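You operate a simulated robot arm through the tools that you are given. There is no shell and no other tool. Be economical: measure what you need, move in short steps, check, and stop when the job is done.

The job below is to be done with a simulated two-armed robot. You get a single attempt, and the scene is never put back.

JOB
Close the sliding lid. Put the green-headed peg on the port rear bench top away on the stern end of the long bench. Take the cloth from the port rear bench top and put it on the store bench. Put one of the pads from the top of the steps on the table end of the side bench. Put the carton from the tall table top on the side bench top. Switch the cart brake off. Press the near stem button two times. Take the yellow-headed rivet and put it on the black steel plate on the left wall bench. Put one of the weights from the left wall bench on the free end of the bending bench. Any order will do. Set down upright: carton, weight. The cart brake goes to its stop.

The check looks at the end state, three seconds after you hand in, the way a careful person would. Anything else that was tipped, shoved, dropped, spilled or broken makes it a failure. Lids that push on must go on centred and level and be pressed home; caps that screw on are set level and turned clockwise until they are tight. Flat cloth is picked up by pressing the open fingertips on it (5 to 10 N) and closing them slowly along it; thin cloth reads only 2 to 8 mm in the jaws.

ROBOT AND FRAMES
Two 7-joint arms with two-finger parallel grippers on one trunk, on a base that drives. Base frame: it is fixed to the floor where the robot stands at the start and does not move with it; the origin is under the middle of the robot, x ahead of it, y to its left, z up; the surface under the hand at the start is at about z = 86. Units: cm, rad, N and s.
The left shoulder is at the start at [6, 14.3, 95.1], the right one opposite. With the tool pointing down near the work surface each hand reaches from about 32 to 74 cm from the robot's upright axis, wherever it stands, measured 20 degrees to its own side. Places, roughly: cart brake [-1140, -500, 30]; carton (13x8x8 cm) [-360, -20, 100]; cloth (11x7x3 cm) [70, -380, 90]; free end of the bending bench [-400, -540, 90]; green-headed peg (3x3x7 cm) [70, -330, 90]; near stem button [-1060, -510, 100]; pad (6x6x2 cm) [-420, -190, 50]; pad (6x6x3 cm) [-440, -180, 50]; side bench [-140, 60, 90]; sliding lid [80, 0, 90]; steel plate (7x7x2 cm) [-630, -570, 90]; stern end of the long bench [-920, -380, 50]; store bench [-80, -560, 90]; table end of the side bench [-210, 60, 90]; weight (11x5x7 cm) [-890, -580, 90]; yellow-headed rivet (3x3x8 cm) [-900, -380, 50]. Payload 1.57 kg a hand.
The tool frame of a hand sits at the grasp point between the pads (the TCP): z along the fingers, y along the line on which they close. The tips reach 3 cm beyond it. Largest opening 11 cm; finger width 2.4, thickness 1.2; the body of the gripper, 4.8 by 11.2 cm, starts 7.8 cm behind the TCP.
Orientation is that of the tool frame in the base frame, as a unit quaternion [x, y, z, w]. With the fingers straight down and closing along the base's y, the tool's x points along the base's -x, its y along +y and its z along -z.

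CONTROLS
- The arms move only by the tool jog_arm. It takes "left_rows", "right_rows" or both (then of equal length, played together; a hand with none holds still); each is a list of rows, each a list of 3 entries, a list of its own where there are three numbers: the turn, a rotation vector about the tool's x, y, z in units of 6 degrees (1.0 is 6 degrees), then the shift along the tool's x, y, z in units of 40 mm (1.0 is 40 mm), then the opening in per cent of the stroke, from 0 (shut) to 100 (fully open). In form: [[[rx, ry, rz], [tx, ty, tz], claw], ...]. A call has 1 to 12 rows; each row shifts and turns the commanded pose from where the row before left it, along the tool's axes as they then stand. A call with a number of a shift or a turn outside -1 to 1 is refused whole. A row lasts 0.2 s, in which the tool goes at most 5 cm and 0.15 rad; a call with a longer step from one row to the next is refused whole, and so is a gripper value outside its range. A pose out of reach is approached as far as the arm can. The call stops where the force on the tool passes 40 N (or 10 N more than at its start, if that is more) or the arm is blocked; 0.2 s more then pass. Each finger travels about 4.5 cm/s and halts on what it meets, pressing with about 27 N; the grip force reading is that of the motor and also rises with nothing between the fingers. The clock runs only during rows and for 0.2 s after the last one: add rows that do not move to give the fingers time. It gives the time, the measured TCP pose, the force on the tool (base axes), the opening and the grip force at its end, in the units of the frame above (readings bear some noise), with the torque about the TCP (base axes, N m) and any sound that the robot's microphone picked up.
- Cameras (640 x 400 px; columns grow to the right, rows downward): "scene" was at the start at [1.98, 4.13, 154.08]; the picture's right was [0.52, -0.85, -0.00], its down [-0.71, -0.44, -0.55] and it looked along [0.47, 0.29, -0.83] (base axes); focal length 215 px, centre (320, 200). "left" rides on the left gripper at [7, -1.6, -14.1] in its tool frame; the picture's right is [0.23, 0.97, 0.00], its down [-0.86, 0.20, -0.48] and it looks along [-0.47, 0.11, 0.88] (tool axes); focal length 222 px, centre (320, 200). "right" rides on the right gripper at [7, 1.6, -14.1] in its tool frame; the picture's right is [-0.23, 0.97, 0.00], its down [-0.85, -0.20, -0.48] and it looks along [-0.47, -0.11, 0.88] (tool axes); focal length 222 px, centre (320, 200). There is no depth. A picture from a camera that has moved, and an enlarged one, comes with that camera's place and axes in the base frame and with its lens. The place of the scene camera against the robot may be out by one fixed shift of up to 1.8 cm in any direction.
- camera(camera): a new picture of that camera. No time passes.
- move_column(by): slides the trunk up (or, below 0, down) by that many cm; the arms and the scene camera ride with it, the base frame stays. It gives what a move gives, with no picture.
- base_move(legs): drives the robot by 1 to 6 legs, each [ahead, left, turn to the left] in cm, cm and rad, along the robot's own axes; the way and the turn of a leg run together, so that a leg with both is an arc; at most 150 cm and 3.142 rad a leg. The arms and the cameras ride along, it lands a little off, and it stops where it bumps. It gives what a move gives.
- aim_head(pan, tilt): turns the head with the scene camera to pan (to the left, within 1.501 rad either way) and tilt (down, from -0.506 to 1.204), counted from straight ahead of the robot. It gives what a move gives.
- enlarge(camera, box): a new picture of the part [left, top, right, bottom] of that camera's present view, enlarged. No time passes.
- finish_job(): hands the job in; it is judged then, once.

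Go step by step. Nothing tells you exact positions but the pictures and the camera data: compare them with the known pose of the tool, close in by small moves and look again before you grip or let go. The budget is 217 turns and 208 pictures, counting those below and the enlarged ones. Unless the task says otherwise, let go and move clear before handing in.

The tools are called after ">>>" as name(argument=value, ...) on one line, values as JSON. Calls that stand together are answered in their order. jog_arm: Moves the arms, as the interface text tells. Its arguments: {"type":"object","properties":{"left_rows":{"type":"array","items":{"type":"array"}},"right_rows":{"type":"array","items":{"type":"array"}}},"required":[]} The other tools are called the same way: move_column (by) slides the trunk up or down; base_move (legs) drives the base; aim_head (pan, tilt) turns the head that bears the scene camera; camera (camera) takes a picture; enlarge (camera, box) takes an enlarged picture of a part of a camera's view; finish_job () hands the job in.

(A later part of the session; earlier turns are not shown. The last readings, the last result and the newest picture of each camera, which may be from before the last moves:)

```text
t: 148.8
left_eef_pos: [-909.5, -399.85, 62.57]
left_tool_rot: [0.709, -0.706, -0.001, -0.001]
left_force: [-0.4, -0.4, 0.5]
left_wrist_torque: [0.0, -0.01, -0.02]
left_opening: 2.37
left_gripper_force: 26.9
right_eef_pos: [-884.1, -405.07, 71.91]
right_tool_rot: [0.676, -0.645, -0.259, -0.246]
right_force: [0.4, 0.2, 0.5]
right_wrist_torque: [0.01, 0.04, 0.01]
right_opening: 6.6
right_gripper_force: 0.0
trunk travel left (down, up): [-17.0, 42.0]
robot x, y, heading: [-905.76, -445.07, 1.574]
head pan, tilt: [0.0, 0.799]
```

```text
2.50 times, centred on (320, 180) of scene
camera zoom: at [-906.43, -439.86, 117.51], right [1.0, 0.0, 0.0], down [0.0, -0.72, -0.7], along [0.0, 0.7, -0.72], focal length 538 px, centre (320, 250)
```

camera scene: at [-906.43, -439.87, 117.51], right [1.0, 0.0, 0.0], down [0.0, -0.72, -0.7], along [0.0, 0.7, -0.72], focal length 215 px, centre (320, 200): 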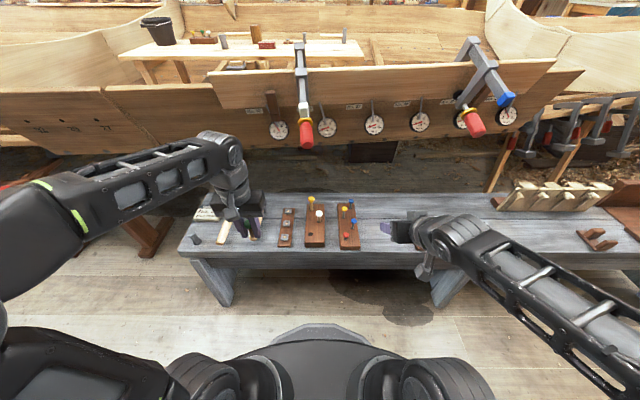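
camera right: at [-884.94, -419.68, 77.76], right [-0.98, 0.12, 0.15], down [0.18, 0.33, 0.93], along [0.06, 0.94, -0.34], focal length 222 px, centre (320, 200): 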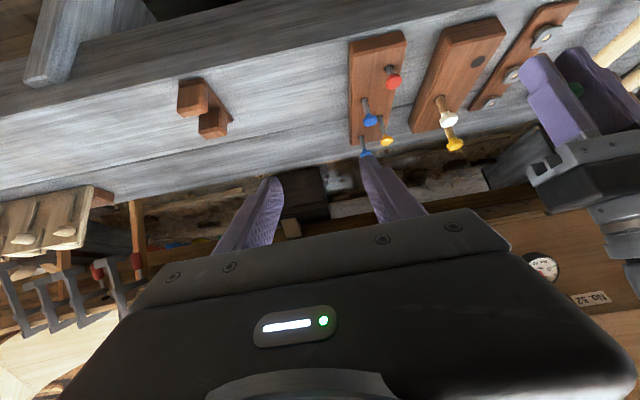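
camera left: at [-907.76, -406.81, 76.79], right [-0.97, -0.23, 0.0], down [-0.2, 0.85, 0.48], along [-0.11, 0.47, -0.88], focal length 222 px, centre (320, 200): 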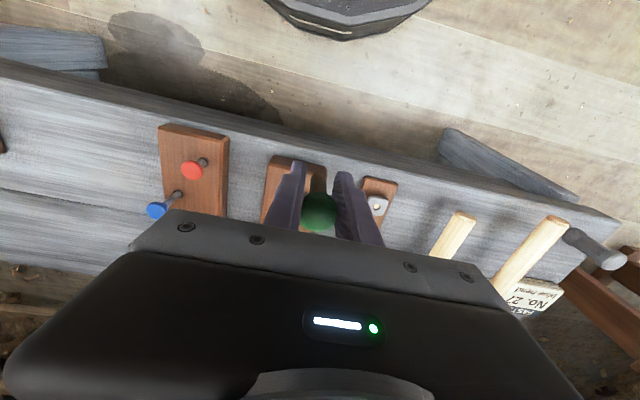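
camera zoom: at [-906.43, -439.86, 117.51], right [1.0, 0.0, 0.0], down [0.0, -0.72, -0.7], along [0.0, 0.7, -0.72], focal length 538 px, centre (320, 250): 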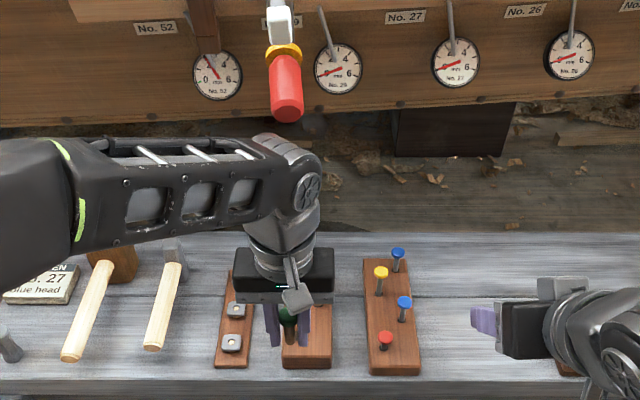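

>>> jog_arm(left_rows=[[[0, 0, 0], [0, 0.04, 0.7], 0], [[0, 0, 0], [0, 0, 0.6], 0], [[0, 0, 0], [0, 0, 0.3], 0], [[0, 0, 0], [-0.5, 0, 0], 0], [[0, 0, 0], [-0.5, 0, 0], 0], [[0, 0, 0], [-0.5, 0, 0], 0], [[0, 0, 0], [-0.25, 0, 0], 0]])

>>> enlarge(camera="left", box=[220, 100, 420, 240])

>>> enlarge(camera="right", box=[420, 0, 580, 130])

>>> enlarge(camera="scene", box=[260, 110, 380, 250])

```text
t: 150.4
left_eef_pos: [-909.76, -392.91, 56.16]
left_tool_rot: [0.708, -0.706, -0.001, -0.001]
left_force: [0.0, 0.1, -0.5]
left_wrist_torque: [0.0, -0.01, 0.01]
left_opening: 2.37
left_gripper_force: 27.1
right_eef_pos: [-884.14, -405.11, 72.05]
right_tool_rot: [0.676, -0.644, -0.258, -0.247]
right_force: [0.2, 0.1, -0.1]
right_wrist_torque: [-0.03, -0.01, 0.01]
right_opening: 6.6
right_gripper_force: 0.0
trunk travel left (down, up): [-17.0, 42.0]
robot x, y, heading: [-905.34, -445.45, 1.576]
head pan, tilt: [0.0, 0.799]
```

```text
2.86 times, centred on (320, 170) of left
camera zoom: at [-908.01, -399.84, 70.38], right [-0.97, -0.23, 0.0], down [-0.2, 0.85, 0.48], along [-0.11, 0.47, -0.88], focal length 635 px, centre (320, 286)
```

zoom: 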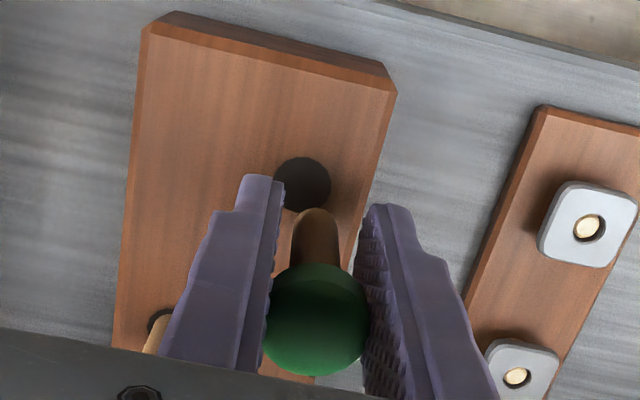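

```text
3.08 times, centred on (500, 65) of right
camera zoom: at [-884.94, -419.68, 77.76], right [-0.98, 0.12, 0.15], down [0.18, 0.33, 0.93], along [0.06, 0.94, -0.34], focal length 684 px, centre (-234, 615)
```

zoom: 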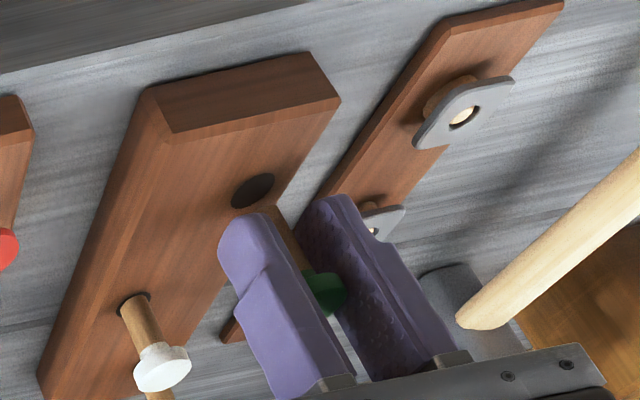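

```text
2.86 times, centred on (320, 180) of scene
camera zoom: at [-906.43, -439.86, 117.51], right [1.0, 0.0, 0.0], down [0.0, -0.72, -0.7], along [0.0, 0.7, -0.72], focal length 615 px, centre (320, 257)
```

zoom: 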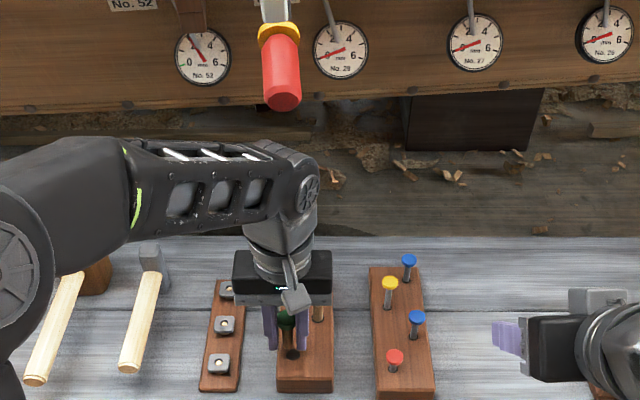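

>>> jog_arm(left_rows=[[[0, 0, 0], [0.05, -0.095, 0.12], 0], [[0, 0, 0], [0, 0, 0.1], 0], [[0, 0, 0], [0, 0, 0.1], 0], [[0, 0, 0], [0, 0, 0], 0]])

>>> enlarge(camera="left", box=[220, 100, 420, 240])

>>> enlarge(camera="right", box=[420, 0, 580, 130])

```text
t: 151.4
left_eef_pos: [-909.35, -392.97, 55.12]
left_tool_rot: [0.709, -0.706, -0.002, -0.003]
left_force: [-1.0, 1.8, 23.6]
left_wrist_torque: [0.24, 0.01, 0.02]
left_opening: 2.39
left_gripper_force: 27.3
right_eef_pos: [-884.16, -405.11, 72.02]
right_tool_rot: [0.675, -0.645, -0.259, -0.248]
right_force: [-0.1, -0.8, -0.1]
right_wrist_torque: [0.01, 0.05, -0.02]
right_opening: 6.58
right_gripper_force: 0.0
trunk travel left (down, up): [-17.0, 42.0]
robot x, y, heading: [-905.45, -445.39, 1.576]
head pan, tilt: [0.0, 0.799]
```

```text
2.86 times, centred on (320, 170) of left
camera zoom: at [-907.58, -400.03, 69.25], right [-0.97, -0.23, 0.0], down [-0.2, 0.85, 0.48], along [-0.11, 0.47, -0.87], focal length 635 px, centre (320, 286)
```

zoom: 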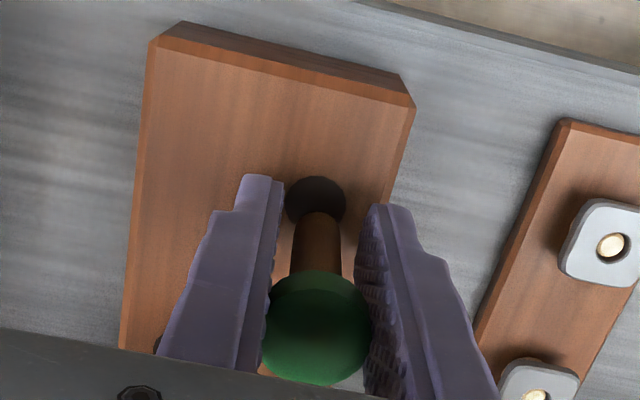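

```text
3.08 times, centred on (500, 65) of right
camera zoom: at [-884.93, -419.77, 77.81], right [-0.98, 0.12, 0.15], down [0.18, 0.33, 0.93], along [0.06, 0.94, -0.34], focal length 684 px, centre (-234, 615)
```

zoom: 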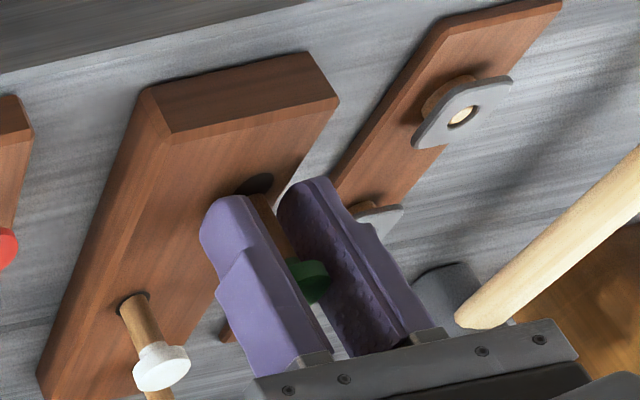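

>>> jog_arm(left_rows=[[[0, 0, 0], [0, 0, -0.15], 0], [[0, 0, 0], [0.22, 0, 0], 0], [[0, 0, 0], [0, 0, 0.05], 0], [[0, 0, 0], [0, 0, 0], 0]])

>>> enlarge(camera="left", box=[220, 100, 420, 240])

```text
t: 152.4
left_eef_pos: [-909.44, -393.99, 55.16]
left_tool_rot: [0.709, -0.705, 0.0, -0.001]
left_force: [-0.8, 0.3, -0.8]
left_wrist_torque: [-0.02, -0.05, 0.02]
left_opening: 2.38
left_gripper_force: 27.1
right_eef_pos: [-884.04, -405.01, 71.76]
right_tool_rot: [0.675, -0.645, -0.258, -0.248]
right_force: [-1.2, 0.4, -0.6]
right_wrist_torque: [-0.03, -0.05, 0.04]
right_opening: 6.62
right_gripper_force: 0.0
trunk travel left (down, up): [-17.0, 42.0]
robot x, y, heading: [-905.5, -445.67, 1.574]
head pan, tilt: [0.0, 0.799]
```

```text
2.86 times, centred on (320, 170) of left
camera zoom: at [-907.62, -400.89, 69.44], right [-0.97, -0.23, 0.0], down [-0.2, 0.85, 0.48], along [-0.11, 0.47, -0.88], focal length 635 px, centre (320, 286)
```

zoom: 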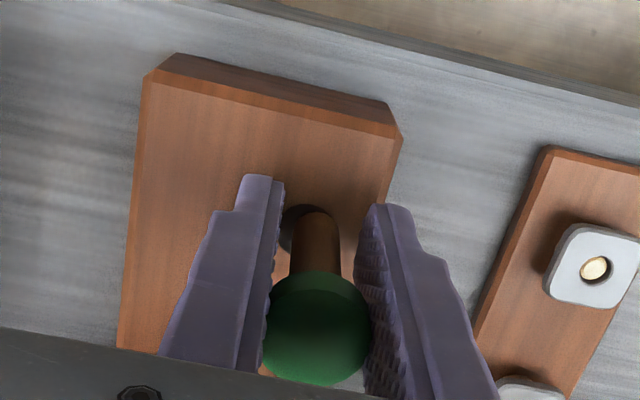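

>>> jog_arm(left_rows=[[[0, 0, 0], [0, -0.05, 0], 0], [[0, 0, 0], [0, 0, 0.08], 0], [[0, 0, 0], [0, 0, 0.08], 0], [[0, 0, 0], [0, 0, 0.06], 0], [[0, 0, 0], [0, 0, 0], 0]])

>>> enlarge(camera="left", box=[220, 100, 420, 240])

```text
t: 153.6
left_eef_pos: [-909.23, -393.93, 54.64]
left_tool_rot: [0.709, -0.705, -0.002, -0.001]
left_force: [-2.3, -3.2, 14.8]
left_wrist_torque: [-0.3, 0.09, -0.06]
left_opening: 2.37
left_gripper_force: 26.5
right_eef_pos: [-884.17, -405.11, 72.01]
right_tool_rot: [0.676, -0.645, -0.258, -0.247]
right_force: [-0.3, -0.8, -0.7]
right_wrist_torque: [0.03, 0.03, 0.04]
right_opening: 6.58
right_gripper_force: 0.2
trunk travel left (down, up): [-17.0, 42.0]
robot x, y, heading: [-905.77, -445.14, 1.576]
head pan, tilt: [0.0, 0.799]
```

```text
2.86 times, centred on (320, 170) of left
camera zoom: at [-907.44, -400.96, 68.74], right [-0.97, -0.23, 0.0], down [-0.2, 0.85, 0.48], along [-0.11, 0.47, -0.88], focal length 635 px, centre (320, 286)
```

zoom: 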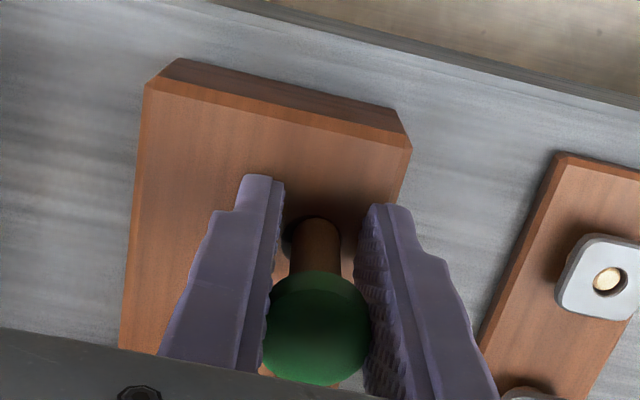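

>>> jog_arm(left_rows=[[[0, 0, 0], [0.04, -0.04, 0], 0], [[0, 0, 0], [0.03, 0, 0.03], 0], [[0, 0, 0], [0, 0, 0.05], 0], [[0, 0, 0], [0, 0, 0], 0]])

>>> enlarge(camera="left", box=[270, 130, 370, 200])

>>> enlarge(camera="right", box=[460, 20, 540, 85])

```text
t: 154.4
left_eef_pos: [-909.23, -393.94, 54.72]
left_tool_rot: [0.71, -0.705, -0.004, -0.004]
left_force: [-2.1, -4.9, 14.1]
left_wrist_torque: [-0.3, 0.29, 0.02]
left_opening: 2.36
left_gripper_force: 26.2
right_eef_pos: [-884.21, -405.18, 71.96]
right_tool_rot: [0.675, -0.645, -0.259, -0.247]
right_force: [0.0, 0.6, 0.1]
right_wrist_torque: [0.02, 0.02, 0.01]
right_opening: 6.62
right_gripper_force: 0.0
trunk travel left (down, up): [-17.0, 42.0]
robot x, y, heading: [-905.59, -445.56, 1.572]
head pan, tilt: [0.0, 0.799]
stopped in row 4 (left hand): the force on the tool passed its limit at 42 N (the readings are from after the stop); the commanded pose is now the measured one
```

```text
5.71 times, centred on (320, 165) of left
camera zoom: at [-907.39, -401.04, 68.7], right [-0.97, -0.23, 0.0], down [-0.21, 0.85, 0.49], along [-0.11, 0.48, -0.87], focal length 1269 px, centre (320, 400)
```

zoom: 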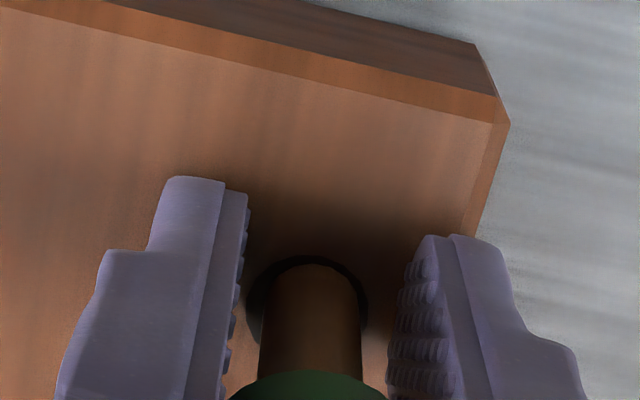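

```text
6.15 times, centred on (500, 52) of right
camera zoom: at [-884.97, -419.73, 77.76], right [-0.98, 0.12, 0.15], down [0.18, 0.33, 0.93], along [0.06, 0.94, -0.34], focal length 1367 px, centre (-788, 1108)
```

zoom: 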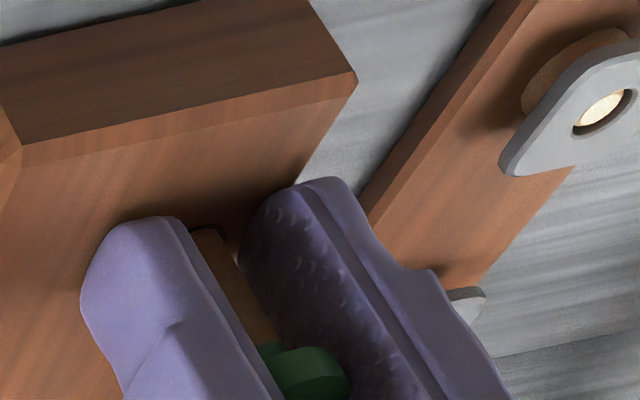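

>>> jog_arm(left_rows=[[[0, 0, 0], [-0.02, 0, -0.04], 0], [[0, 0, 0], [0, 0, 0], 0], [[0, 0, 0], [0, 0, 0], 28], [[0, 0, 0], [0, 0, 0], 28]])

>>> enlarge(camera="left", box=[270, 130, 370, 230])

>>> enlarge(camera="right", box=[460, 20, 540, 105])

```text
t: 155.4
left_eef_pos: [-909.22, -393.86, 54.7]
left_tool_rot: [0.709, -0.705, -0.004, -0.004]
left_force: [1.1, 0.4, 0.1]
left_wrist_torque: [-0.02, 0.03, 0.03]
left_opening: 2.96
left_gripper_force: 0.0
right_eef_pos: [-884.11, -404.97, 71.94]
right_tool_rot: [0.676, -0.644, -0.259, -0.247]
right_force: [0.5, -0.7, 0.3]
right_wrist_torque: [0.02, 0.03, 0.03]
right_opening: 6.6
right_gripper_force: 0.0
trunk travel left (down, up): [-17.0, 42.0]
robot x, y, heading: [-905.68, -445.39, 1.581]
head pan, tilt: [0.0, 0.799]
```

```text
4.00 times, centred on (320, 180) of left
camera zoom: at [-907.39, -400.9, 68.71], right [-0.97, -0.23, 0.0], down [-0.2, 0.85, 0.49], along [-0.11, 0.47, -0.87], focal length 888 px, centre (320, 280)
```

zoom: 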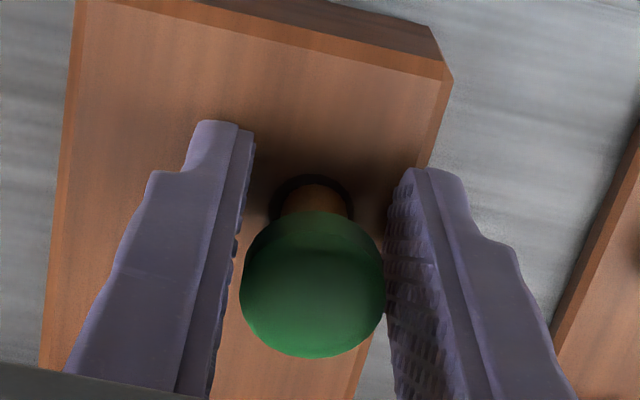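

```text
4.71 times, centred on (500, 62) of right
camera zoom: at [-884.95, -419.65, 77.75], right [-0.98, 0.12, 0.15], down [0.18, 0.33, 0.93], along [0.06, 0.94, -0.34], focal length 1045 px, centre (-527, 847)
```

zoom: 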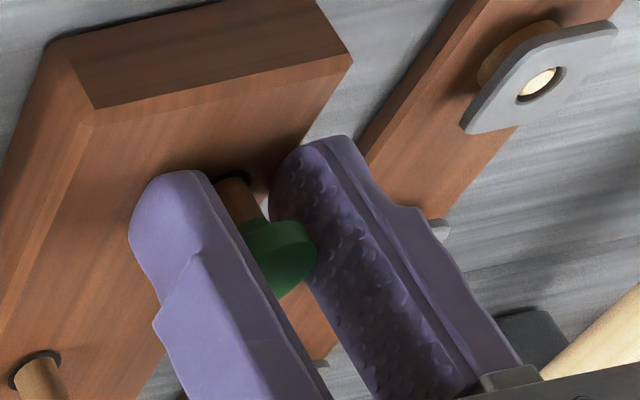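

The peg dropped into the rack's empty hole. Open more, rise and back out.

>>> jog_arm(left_rows=[[[0, 0, 0], [0, 0, 0], 50], [[0, 0, 0], [0, 0, 0], 50], [[0, 0, 0], [0, 0, -0.5], 50], [[0, 0, 0], [0.5, 0, -0.4], 50], [[0, 0, 0], [0.8, 0, -0.5], 50], [[0, 0, 0], [0.8, 0, -0.5], 50], [[0, 0, 0], [0.8, 0.5, 0], 60], [[0, 0, 0], [0, 0.9, 0], 60], [[0, 0, 0], [0, 0.9, 0], 60], [[0, 0, 0], [0, 0.9, 0], 60]])

>>> enlarge(camera="scene", box=[240, 160, 400, 260])

>>> camera(camera="right")

```text
t: 157.6
left_eef_pos: [-921.94, -405.64, 62.03]
left_tool_rot: [0.709, -0.705, -0.004, -0.003]
left_force: [0.5, 0.3, -0.4]
left_wrist_torque: [0.02, 0.03, 0.01]
left_opening: 6.59
left_gripper_force: 0.0
right_eef_pos: [-884.04, -404.99, 71.89]
right_tool_rot: [0.676, -0.645, -0.258, -0.247]
right_force: [0.0, -0.8, -0.1]
right_wrist_torque: [0.03, 0.02, -0.01]
right_opening: 6.62
right_gripper_force: 0.0
trunk travel left (down, up): [-17.0, 42.0]
robot x, y, heading: [-905.22, -445.51, 1.577]
head pan, tilt: [0.0, 0.799]
```

```text
4.00 times, centred on (320, 210) of scene
camera zoom: at [-906.44, -439.84, 117.51], right [1.0, 0.0, 0.0], down [0.0, -0.72, -0.7], along [0.0, 0.7, -0.72], focal length 861 px, centre (320, 160)
```

zoom: 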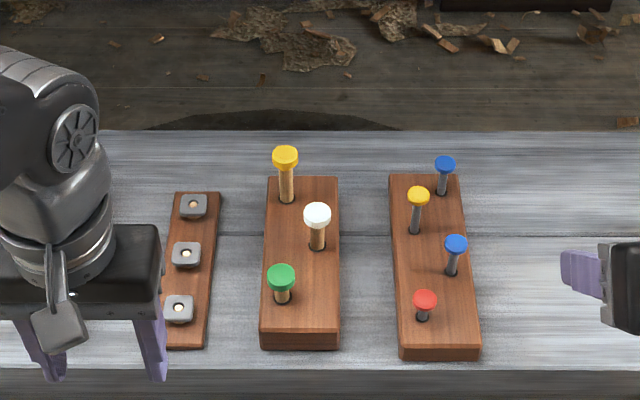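

```text
134 pictures are left
camera right: at [-884.96, -419.65, 77.76], right [-0.98, 0.12, 0.15], down [0.18, 0.33, 0.93], along [0.06, 0.94, -0.34], focal length 222 px, centre (320, 200)
```

right: 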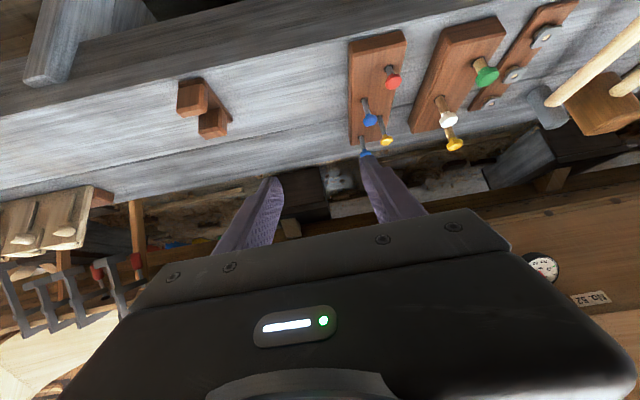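

>>> jog_arm(right_rows=[[[0, 1, 0], [0, 0, 0], 40], [[0, 1, 0], [0, 0, 0], 40], [[0, 1, 0], [0, 0, 0], 40], [[0, 1, 0], [0, 0, 0], 40], [[0, 1, 0], [0, 0, 0], 40], [[0, 1, 0], [0, 0, 0], 40], [[0, 1, 0], [0, 0, 0], 40], [[0, 0, 0], [-0.6, 0.8, 0.2], 40], [[0, 0, 0], [-0.6, 0.8, 0.4], 40], [[0, 0, 0], [-0.6, 0.8, 0.4], 40], [[0, 0, 0], [-0.6, 0.5, 0.4], 40]])

>>> enlarge(camera="right", box=[200, 80, 440, 240])

>>> camera(camera="left")

```text
t: 160.0
left_eef_pos: [-921.97, -405.58, 62.03]
left_tool_rot: [0.71, -0.704, -0.003, -0.004]
left_force: [0.5, -0.2, 0.1]
left_wrist_torque: [0.0, 0.01, -0.01]
left_opening: 6.61
left_gripper_force: 0.0
right_eef_pos: [-896.25, -396.01, 66.41]
right_tool_rot: [0.723, -0.691, 0.001, 0.001]
right_force: [0.3, -0.3, 0.3]
right_wrist_torque: [0.0, -0.02, 0.0]
right_opening: 4.4
right_gripper_force: 0.0
trunk travel left (down, up): [-17.0, 42.0]
robot x, y, heading: [-905.29, -445.33, 1.576]
head pan, tilt: [0.0, 0.799]
```

```text
2.50 times, centred on (320, 160) of right
camera zoom: at [-897.49, -402.96, 80.42], right [-0.98, 0.18, 0.0], down [0.16, 0.86, 0.48], along [0.09, 0.47, -0.88], focal length 555 px, centre (320, 300)
```

zoom: 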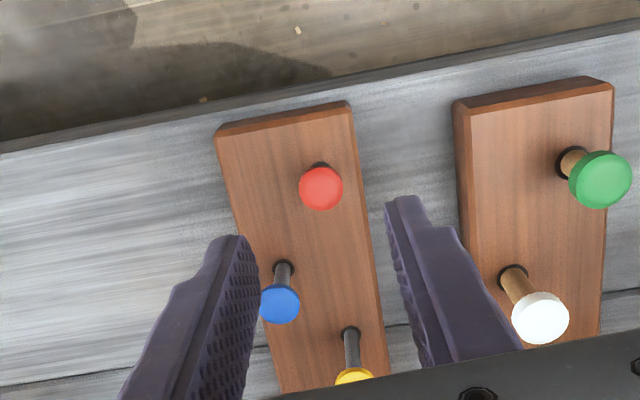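

```text
132 pictures are left
camera left: at [-920.1, -412.7, 76.17], right [-0.97, -0.23, 0.0], down [-0.2, 0.85, 0.49], along [-0.11, 0.47, -0.87], focal length 222 px, centre (320, 200)
```

left: 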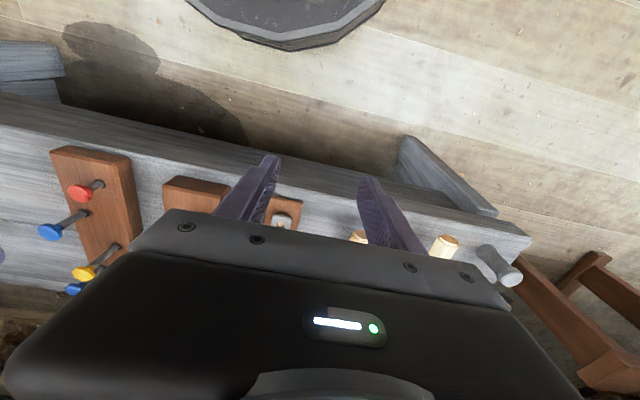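

>>> jog_arm(right_rows=[[[0, 0, 0], [-0.3, 0, 0.3], 35], [[0, 0, 0], [-0.6, -0.05, 0.3], 35], [[0, 0, 0], [-0.6, -0.05, 0.2], 35], [[0, 0, 0], [-0.6, -0.05, 0.2], 35], [[0, 0, 0], [-0.62, -0.035, 0], 35], [[0, 0, 0], [0, 0, 0], 35]])

>>> enlarge(camera="right", box=[200, 80, 440, 240])

>>> enlarge(camera="scene", box=[240, 80, 440, 260])

```text
t: 161.4
left_eef_pos: [-921.82, -405.65, 62.08]
left_tool_rot: [0.71, -0.705, -0.004, -0.004]
left_force: [-0.4, -0.9, 0.2]
left_wrist_torque: [-0.02, -0.01, -0.01]
left_opening: 6.61
left_gripper_force: 0.0
right_eef_pos: [-895.82, -385.07, 62.41]
right_tool_rot: [0.724, -0.69, 0.0, 0.001]
right_force: [0.4, -0.3, 0.8]
right_wrist_torque: [-0.01, -0.01, 0.02]
right_opening: 3.86
right_gripper_force: 0.0
trunk travel left (down, up): [-17.0, 42.0]
robot x, y, heading: [-905.49, -445.51, 1.577]
head pan, tilt: [0.0, 0.799]
```

```text
2.50 times, centred on (320, 160) of right
camera zoom: at [-897.11, -392.06, 76.41], right [-0.98, 0.18, 0.0], down [0.16, 0.86, 0.48], along [0.09, 0.47, -0.88], focal length 555 px, centre (320, 300)
```

zoom: 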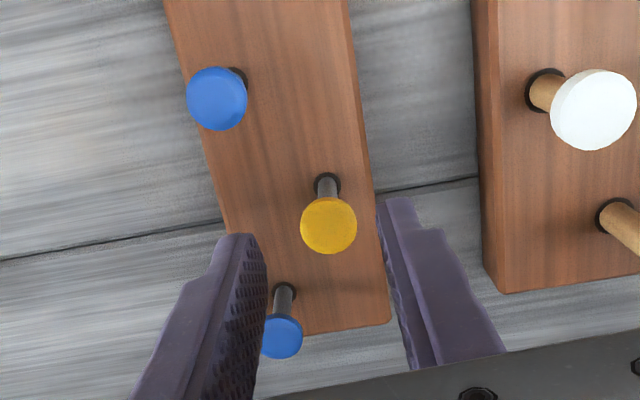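

```text
2.22 times, centred on (340, 170) of scene
camera zoom: at [-906.45, -439.82, 117.5], right [1.0, 0.0, 0.0], down [0.0, -0.72, -0.7], along [0.0, 0.7, -0.72], focal length 478 px, centre (276, 267)
```

zoom: 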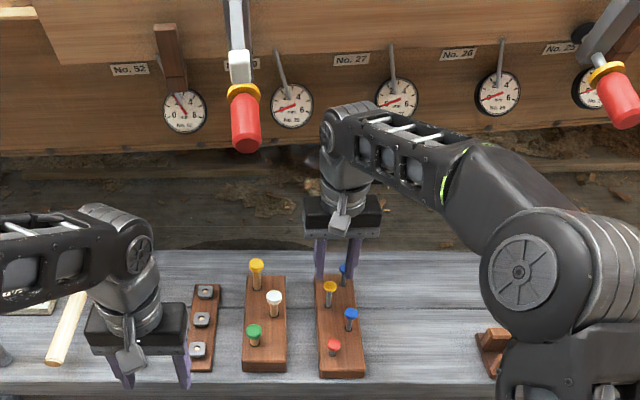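

>>> jog_arm(right_rows=[[[0, 0, 0], [-0.14, 0.05, 0.4], 35], [[0, 0, 0], [0, 0, 0.4], 35], [[0, 0, 0], [0, 0, 0.4], 35], [[0, 0, 0], [0, 0, 0.4], 35], [[0, 0, 0], [0, 0, 0], 0], [[0, 0, 0], [0, 0, 0], 0], [[0, 0, 0], [0, 0, 0], 0]])

>>> enlarge(camera="right", box=[200, 80, 440, 240])

```text
t: 163.0
left_eef_pos: [-921.87, -405.62, 62.02]
left_tool_rot: [0.709, -0.705, -0.004, -0.004]
left_force: [-0.5, 0.7, -0.2]
left_wrist_torque: [0.02, 0.01, 0.0]
left_opening: 6.59
left_gripper_force: 0.1
right_eef_pos: [-896.0, -384.59, 55.84]
right_tool_rot: [0.723, -0.69, 0.001, 0.001]
right_force: [0.2, -0.8, -0.1]
right_wrist_torque: [0.02, 0.01, -0.03]
right_opening: 2.08
right_gripper_force: 27.0
trunk travel left (down, up): [-17.0, 42.0]
robot x, y, heading: [-905.46, -445.29, 1.578]
head pan, tilt: [0.0, 0.799]
```

```text
2.50 times, centred on (320, 160) of right
camera zoom: at [-897.33, -391.5, 70.0], right [-0.98, 0.18, 0.0], down [0.16, 0.86, 0.48], along [0.09, 0.47, -0.88], focal length 555 px, centre (320, 300)
```

zoom: 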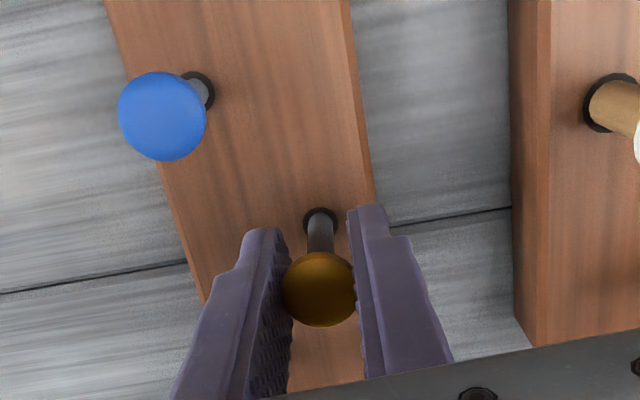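

>>> jog_arm(right_rows=[[[0, 0, 0], [0, 0, -0.4], 0], [[0, 0, 0], [0, 0, -0.5], 0], [[0, 0, 0], [0, 0, -0.5], 0], [[0, 0, 0], [0, 0, -0.5], 0], [[0, 0, 0], [0.5, 0, -0.3], 0], [[0, 0, 0], [0.8, 0, -0.3], 0], [[0, 0, 0], [0.9, 0, -0.2], 0], [[0, 0, 0], [0.9, -0.2, 0], 0], [[0, 0, 0], [0.9, -0.6, 0], 0]])

>>> camera(camera="right")

>>> enlarge(camera="scene", box=[240, 80, 440, 260])

```text
t: 165.0
left_eef_pos: [-921.81, -405.76, 62.05]
left_tool_rot: [0.709, -0.705, -0.004, -0.004]
left_force: [-0.3, 0.1, -0.1]
left_wrist_torque: [-0.01, -0.04, 0.0]
left_opening: 6.6
left_gripper_force: 0.1
right_eef_pos: [-892.14, -400.4, 66.68]
right_tool_rot: [0.724, -0.69, 0.001, 0.0]
right_force: [0.2, 0.1, -0.3]
right_wrist_torque: [0.02, 0.01, -0.01]
right_opening: 2.09
right_gripper_force: 27.2
trunk travel left (down, up): [-17.0, 42.0]
robot x, y, heading: [-905.57, -445.8, 1.579]
head pan, tilt: [0.0, 0.799]
```

```text
128 pictures are left
camera right: at [-893.47, -407.35, 80.7], right [-0.98, 0.18, 0.0], down [0.16, 0.86, 0.48], along [0.09, 0.47, -0.88], focal length 222 px, centre (320, 200)
```

right: 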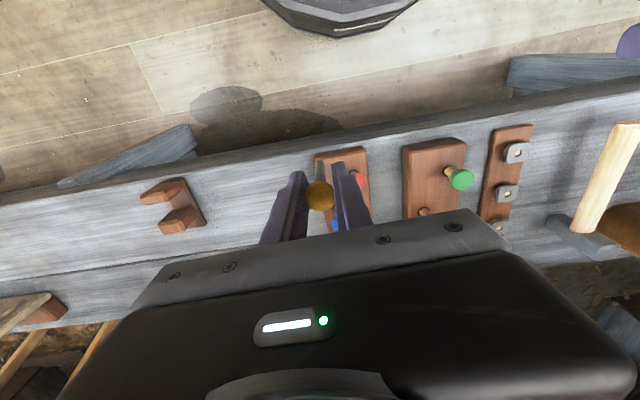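

```text
2.22 times, centred on (340, 170) of scene
camera zoom: at [-906.46, -439.82, 117.5], right [1.0, 0.01, 0.0], down [0.0, -0.72, -0.7], along [0.0, 0.7, -0.72], focal length 478 px, centre (276, 267)
```

zoom: 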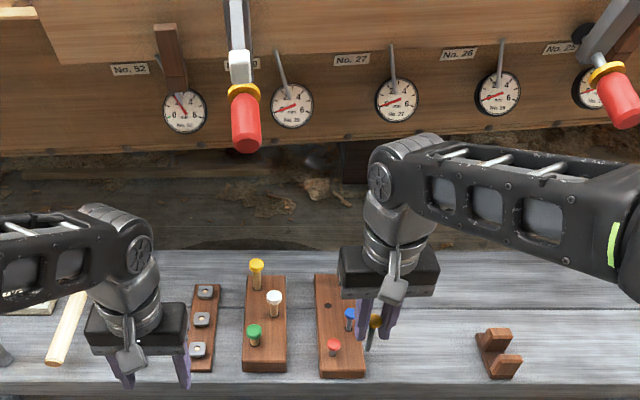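

>>> base_move(legs=[[-22, 0, 0]])

>>> move_column(by=38)

>>> aim_head(pan=1.2, tilt=0.4)

>>> camera(camera="scene")

```text
t: 166.7
left_eef_pos: [-921.82, -427.61, 62.09]
left_tool_rot: [0.71, -0.704, -0.004, -0.004]
left_force: [-0.5, -0.3, 0.2]
left_wrist_torque: [-0.01, -0.01, 0.0]
left_opening: 6.6
left_gripper_force: 0.0
right_eef_pos: [-892.18, -422.37, 66.63]
right_tool_rot: [0.725, -0.689, 0.001, 0.0]
right_force: [0.2, -0.3, -0.3]
right_wrist_torque: [-0.01, 0.0, -0.01]
right_opening: 2.1
right_gripper_force: 27.2
trunk travel left (down, up): [-17.0, 42.0]
robot x, y, heading: [-905.31, -467.47, 1.583]
head pan, tilt: [0.0, 0.799]
```

```text
t: 170.4
left_eef_pos: [-921.96, -427.67, 100.04]
left_tool_rot: [0.711, -0.703, -0.003, -0.003]
left_force: [0.2, -0.1, 1.1]
left_wrist_torque: [-0.02, 0.03, -0.02]
left_opening: 6.63
left_gripper_force: 0.1
right_eef_pos: [-892.27, -422.38, 104.67]
right_tool_rot: [0.724, -0.69, 0.001, 0.0]
right_force: [0.2, -0.5, -0.2]
right_wrist_torque: [0.0, -0.03, 0.02]
right_opening: 2.09
right_gripper_force: 27.1
trunk travel left (down, up): [-55.0, 4.0]
robot x, y, heading: [-905.36, -467.13, 1.575]
head pan, tilt: [0.0, 0.799]
```

```text
t: 171.8
left_eef_pos: [-921.89, -427.71, 100.05]
left_tool_rot: [0.71, -0.704, -0.003, -0.003]
left_force: [0.3, 0.5, 0.5]
left_wrist_torque: [0.01, -0.01, 0.02]
left_opening: 6.59
left_gripper_force: 0.1
right_eef_pos: [-892.19, -422.28, 104.6]
right_tool_rot: [0.724, -0.689, 0.001, 0.001]
right_force: [0.2, 0.2, -0.6]
right_wrist_torque: [0.0, -0.02, -0.01]
right_opening: 2.07
right_gripper_force: 27.0
trunk travel left (down, up): [-55.0, 4.0]
robot x, y, heading: [-905.3, -467.37, 1.572]
head pan, tilt: [1.201, 0.4]
```

```text
126 pictures are left
camera scene: at [-914.93, -466.57, 159.01], right [0.36, 0.93, 0.0], down [0.36, -0.14, -0.92], along [-0.86, 0.33, -0.39], focal length 215 px, centre (320, 200)
```

scene: 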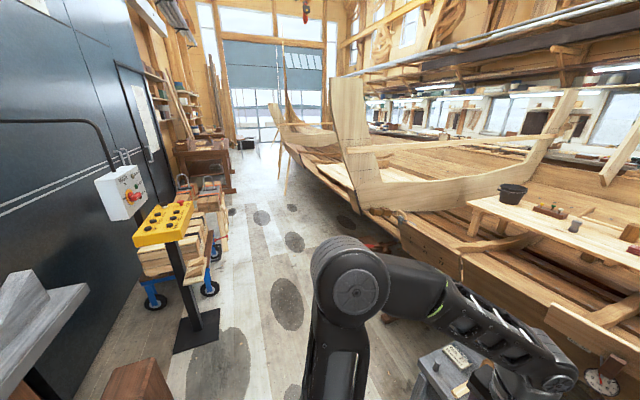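

>>> enlarge(camera="scene", box=[80, 150, 260, 330])

>>> enlarge(camera="scene", box=[120, 190, 210, 260])

```text
2.22 times, centred on (170, 240) of scene
camera zoom: at [-914.93, -466.57, 159.01], right [0.36, 0.93, 0.0], down [0.36, -0.14, -0.92], along [-0.86, 0.33, -0.39], focal length 478 px, centre (653, 111)
```

zoom: 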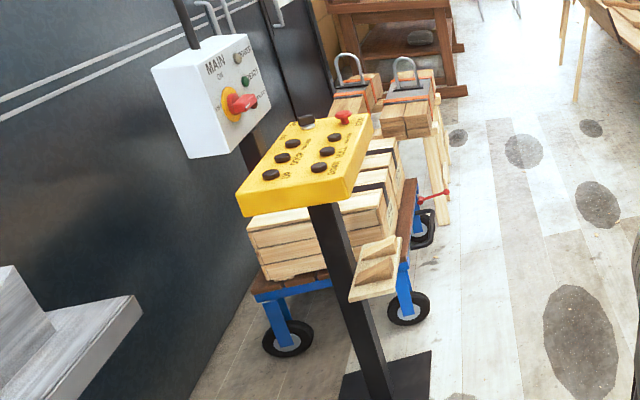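

```text
5.71 times, centred on (165, 225) of scene
camera zoom: at [-914.93, -466.57, 159.01], right [0.36, 0.93, 0.0], down [0.36, -0.14, -0.92], along [-0.86, 0.33, -0.39], focal length 1230 px, centre (1206, 57)
```

zoom: 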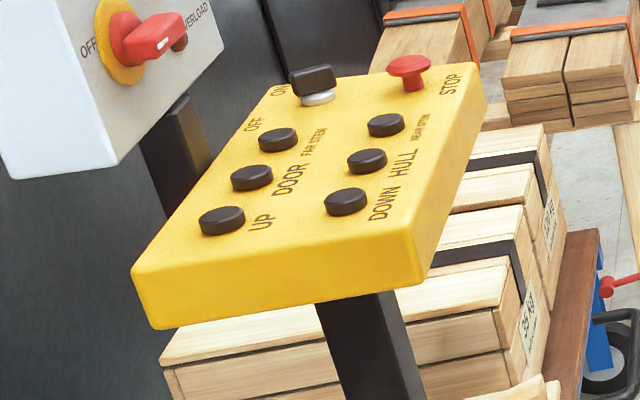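

>>> jog_arm(left_rows=[[[0, 0, 0], [0.2, 0, -0.9], 0], [[0, 0, 0], [0.2, 0, -0.9], 0], [[0, 0, 0], [0, 0, -0.9], 0], [[0, 0, 0], [0, 0, -0.9], 0]], right_rows=[[[0, 0, 0], [0.4, 0, -0.5], 0], [[0, 0, 0], [0.4, 0, -0.5], 0], [[0, 0, 0], [0.4, -0.3, -0.4], 0], [[0, 0, 0], [0, -0.3, -0.3], 0]])

>>> base_move(legs=[[0, 0, 1.571], [60, 20, 0]])

>>> aim_head(pan=0.3, tilt=0.6)

>>> camera(camera="scene")

```text
t: 172.8
left_eef_pos: [-922.0, -429.45, 113.89]
left_tool_rot: [0.711, -0.703, -0.002, -0.009]
left_force: [0.2, 0.1, -0.2]
left_wrist_torque: [0.01, -0.01, 0.01]
left_opening: 0.0
left_gripper_force: 12.1
left hand out of reach, approached as far as the arm can: row 4
right_eef_pos: [-889.59, -426.97, 111.38]
right_tool_rot: [0.724, -0.689, 0.001, 0.001]
right_force: [0.8, 0.5, -0.6]
right_wrist_torque: [-0.03, 0.0, 0.0]
right_opening: 2.1
right_gripper_force: 27.0
trunk travel left (down, up): [-55.0, 4.0]
robot x, y, heading: [-905.43, -467.45, 1.576]
head pan, tilt: [1.201, 0.4]
```

```text
t: 180.1
left_eef_pos: [-1002.95, -503.9, 113.67]
left_tool_rot: [1.0, 0.004, -0.008, -0.004]
left_force: [0.3, -0.2, 0.7]
left_wrist_torque: [-0.01, 0.01, 0.02]
left_opening: 0.0
left_gripper_force: 21.3
right_eef_pos: [-1005.34, -471.52, 111.47]
right_tool_rot: [1.0, 0.023, 0.001, 0.0]
right_force: [-0.6, -1.0, -0.1]
right_wrist_torque: [-0.02, -0.01, 0.03]
right_opening: 2.09
right_gripper_force: 27.2
trunk travel left (down, up): [-55.0, 4.0]
robot x, y, heading: [-964.88, -487.18, -3.142]
head pan, tilt: [1.201, 0.4]
```

```text
t: 181.3
left_eef_pos: [-1003.03, -503.94, 113.83]
left_tool_rot: [1.0, 0.004, -0.008, -0.004]
left_force: [-0.7, 0.1, -0.1]
left_wrist_torque: [0.0, -0.03, -0.02]
left_opening: 0.0
left_gripper_force: 21.3
right_eef_pos: [-1005.31, -471.56, 111.49]
right_tool_rot: [1.0, 0.024, 0.001, 0.0]
right_force: [-0.2, 0.0, -0.8]
right_wrist_torque: [0.05, 0.01, 0.03]
right_opening: 2.07
right_gripper_force: 26.9
trunk travel left (down, up): [-55.0, 4.0]
robot x, y, heading: [-965.13, -487.22, -3.14]
head pan, tilt: [0.3, 0.6]
```

```text
123 pictures are left
camera scene: at [-971.46, -489.48, 157.19], right [-0.3, 0.95, 0.0], down [0.54, 0.17, -0.83], along [-0.79, -0.25, -0.56], focal length 215 px, centre (320, 200)
```

scene: 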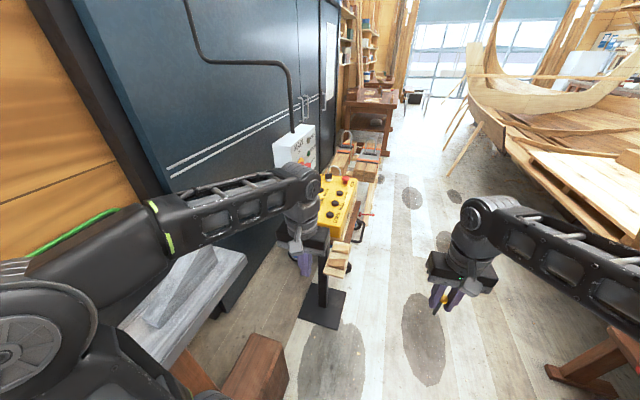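

>>> enlarge(camera="scene", box=[300, 165, 370, 245])

```text
5.00 times, centred on (335, 205) of scene
camera zoom: at [-971.46, -489.48, 157.19], right [-0.3, 0.95, 0.0], down [0.54, 0.17, -0.83], along [-0.79, -0.25, -0.56], focal length 1076 px, centre (245, 175)
```

zoom: 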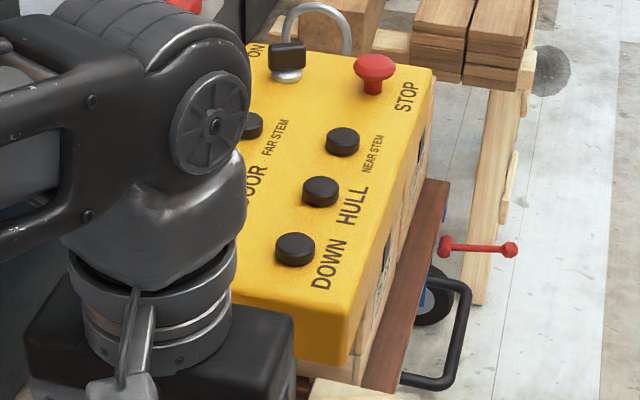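

>>> base_move(legs=[[0, -12, 0], [41, 0, 0]])

>>> camera(camera="left")

>>> camera(camera="scene")

```text
t: 184.7
left_eef_pos: [-1044.25, -492.0, 113.83]
left_tool_rot: [1.0, 0.003, -0.008, -0.005]
left_force: [0.4, 0.6, 0.3]
left_wrist_torque: [-0.01, -0.04, -0.01]
left_opening: 0.0
left_gripper_force: 21.5
right_eef_pos: [-1046.53, -459.44, 111.48]
right_tool_rot: [1.0, 0.022, 0.002, 0.0]
right_force: [-0.2, -0.7, -0.7]
right_wrist_torque: [0.01, -0.01, 0.0]
right_opening: 2.12
right_gripper_force: 27.7
trunk travel left (down, up): [-55.0, 4.0]
robot x, y, heading: [-1006.52, -475.57, -3.138]
head pan, tilt: [0.3, 0.6]
```

```text
121 pictures are left
camera left: at [-1036.93, -490.34, 127.89], right [0.23, -0.97, -0.01], down [-0.85, -0.21, 0.49], along [-0.48, -0.1, -0.87], focal length 222 px, centre (320, 200)
```

left: 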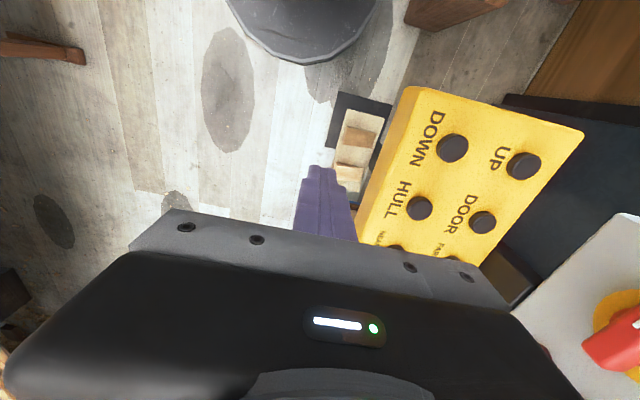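

```text
120 pictures are left
camera scene: at [-1012.76, -477.56, 157.19], right [-0.3, 0.95, 0.0], down [0.54, 0.17, -0.82], along [-0.79, -0.25, -0.57], focal length 215 px, centre (320, 200)
```

scene: 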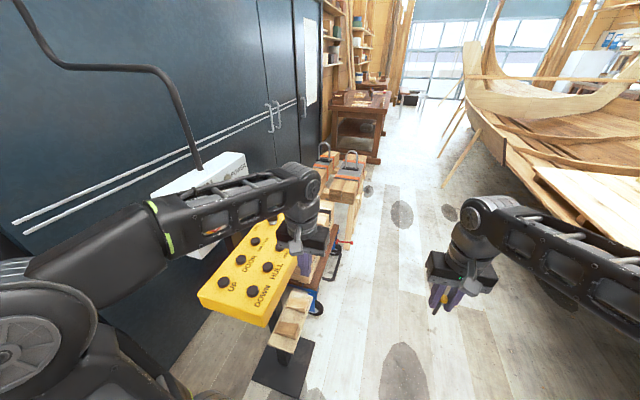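

>>> jog_arm(left_rows=[[[0, 0, 0], [-0.55, 0.77, 0], 0], [[0, 0, 0], [-0.55, 0.77, 0], 0], [[0, 0, 0], [-0.55, 0.77, 0], 0], [[0, 0, 0], [-0.55, 0.77, 0], 0], [[0, 0, 0], [-0.55, 0.77, 0], 0], [[0, 0, 0], [0, 0, 0], 0]])

>>> camera(camera="left")

```text
t: 186.1
left_eef_pos: [-1055.35, -507.55, 113.61]
left_tool_rot: [1.0, -0.001, -0.01, -0.006]
left_force: [-0.8, -1.2, -0.6]
left_wrist_torque: [0.09, -0.01, 0.0]
left_opening: 0.0
left_gripper_force: 21.4
right_eef_pos: [-1046.66, -459.85, 111.55]
right_tool_rot: [1.0, 0.023, 0.002, -0.002]
right_force: [-0.6, -0.4, 0.1]
right_wrist_torque: [0.09, -0.09, -0.02]
right_opening: 2.07
right_gripper_force: 27.2
trunk travel left (down, up): [-55.0, 4.0]
robot x, y, heading: [-1006.11, -475.24, -3.14]
head pan, tilt: [0.3, 0.6]
```

```text
119 pictures are left
camera left: at [-1047.96, -506.11, 127.74], right [0.23, -0.97, -0.02], down [-0.84, -0.21, 0.49], along [-0.48, -0.1, -0.87], focal length 222 px, centre (320, 200)
```

left: 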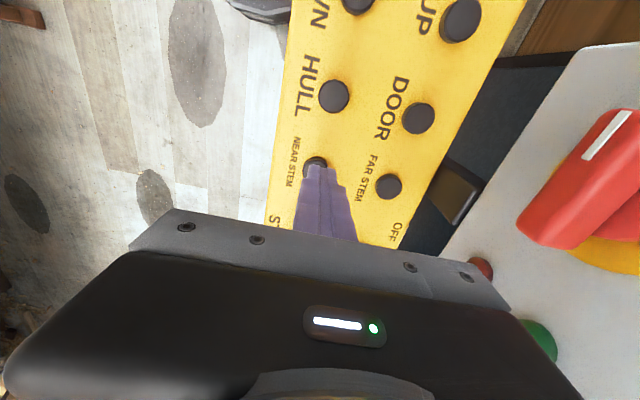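

>>> jog_arm(left_rows=[[[0, 0, 0], [-0.36, 0, 0], 0], [[0, 0, 0], [-0.36, 0, 0.2], 0], [[0, 0, 0], [0, 0, 0.5], 0], [[0, 0, 0], [0, 0, 0.5], 0], [[0, 0, 0], [0, 0, 0.5], 0], [[0, 0, 0], [0, 0, 0], 0]])

>>> camera(camera="left")

>>> enlarge(camera="scene", box=[180, 160, 360, 340])

```text
t: 187.5
left_eef_pos: [-1057.21, -506.98, 106.37]
left_tool_rot: [1.0, 0.003, -0.01, -0.004]
left_force: [0.0, -0.2, 0.1]
left_wrist_torque: [-0.02, 0.01, 0.0]
left_opening: 0.0
left_gripper_force: 21.4
left hand out of reach, approached as far as the arm can: row 1, 2
right_eef_pos: [-1046.4, -459.57, 111.49]
right_tool_rot: [1.0, 0.022, 0.001, -0.001]
right_force: [0.7, 0.0, -1.1]
right_wrist_torque: [0.0, 0.0, 0.01]
right_opening: 2.11
right_gripper_force: 27.0
trunk travel left (down, up): [-55.0, 4.0]
robot x, y, heading: [-1005.7, -475.47, -3.138]
head pan, tilt: [0.3, 0.6]
```

```text
118 pictures are left
camera left: at [-1049.85, -505.46, 120.47], right [0.23, -0.97, -0.01], down [-0.85, -0.21, 0.49], along [-0.48, -0.1, -0.87], focal length 222 px, centre (320, 200)
```

left: 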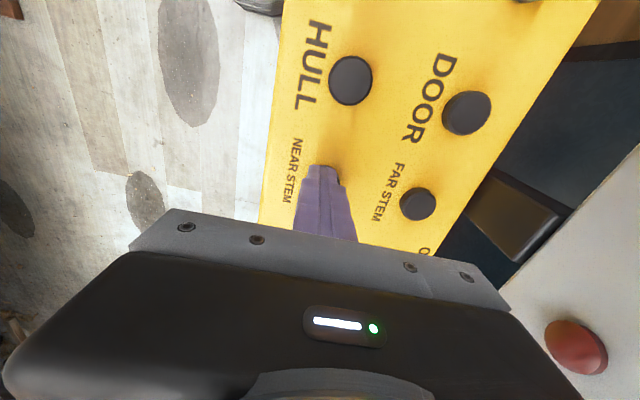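

```text
2.22 times, centred on (270, 250) of scene
camera zoom: at [-1012.62, -477.59, 157.2], right [-0.3, 0.95, 0.0], down [0.54, 0.17, -0.83], along [-0.79, -0.25, -0.56], focal length 478 px, centre (431, 89)
```

zoom: 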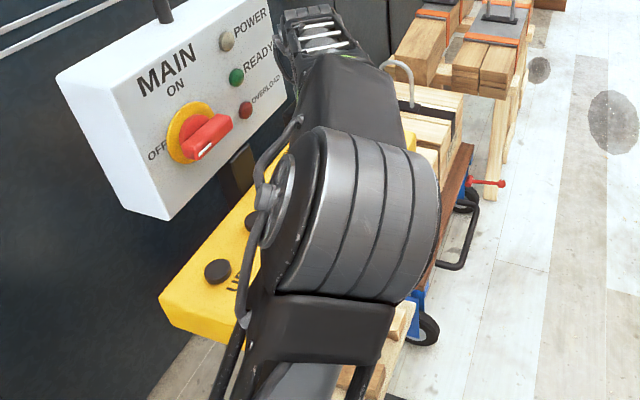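

>>> jog_arm(left_rows=[[[0, 0, 0], [-0.35, 0.1, 0], 0], [[0, 0, 0], [0, 0, 0.2], 0], [[0, 0, 0], [0, 0, 0.1], 0], [[0, 0, 0], [0, 0, 0.1], 0], [[0, 0, 0], [0, 0, 0], 0]])

>>> camera(camera="left")

```text
t: 188.7
left_eef_pos: [-1057.57, -506.67, 106.03]
left_tool_rot: [1.0, 0.002, -0.011, -0.003]
left_force: [-0.7, 0.1, -0.9]
left_wrist_torque: [-0.05, 0.0, -0.02]
left_opening: 0.0
left_gripper_force: 21.4
left hand out of reach, approached as far as the arm can: row 1, 2
right_eef_pos: [-1046.61, -459.5, 111.44]
right_tool_rot: [1.0, 0.023, 0.001, -0.001]
right_force: [0.5, 1.0, -0.1]
right_wrist_torque: [0.01, -0.01, -0.02]
right_opening: 2.09
right_gripper_force: 27.6
trunk travel left (down, up): [-55.0, 4.0]
robot x, y, heading: [-1005.74, -475.54, -3.138]
head pan, tilt: [0.3, 0.6]
```

```text
116 pictures are left
camera left: at [-1050.06, -505.13, 119.9], right [0.23, -0.97, -0.01], down [-0.84, -0.21, 0.5], along [-0.48, -0.1, -0.87], focal length 222 px, centre (320, 200)
```

left: 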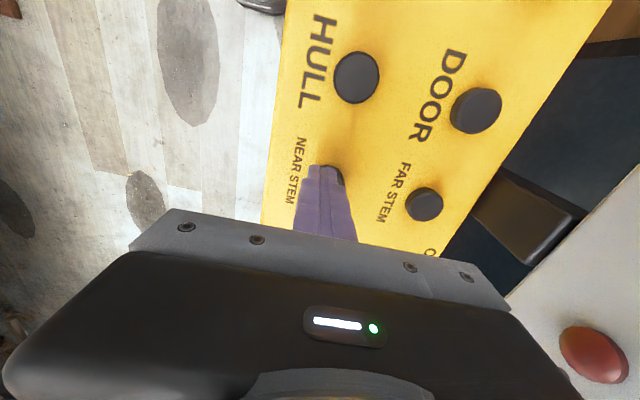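

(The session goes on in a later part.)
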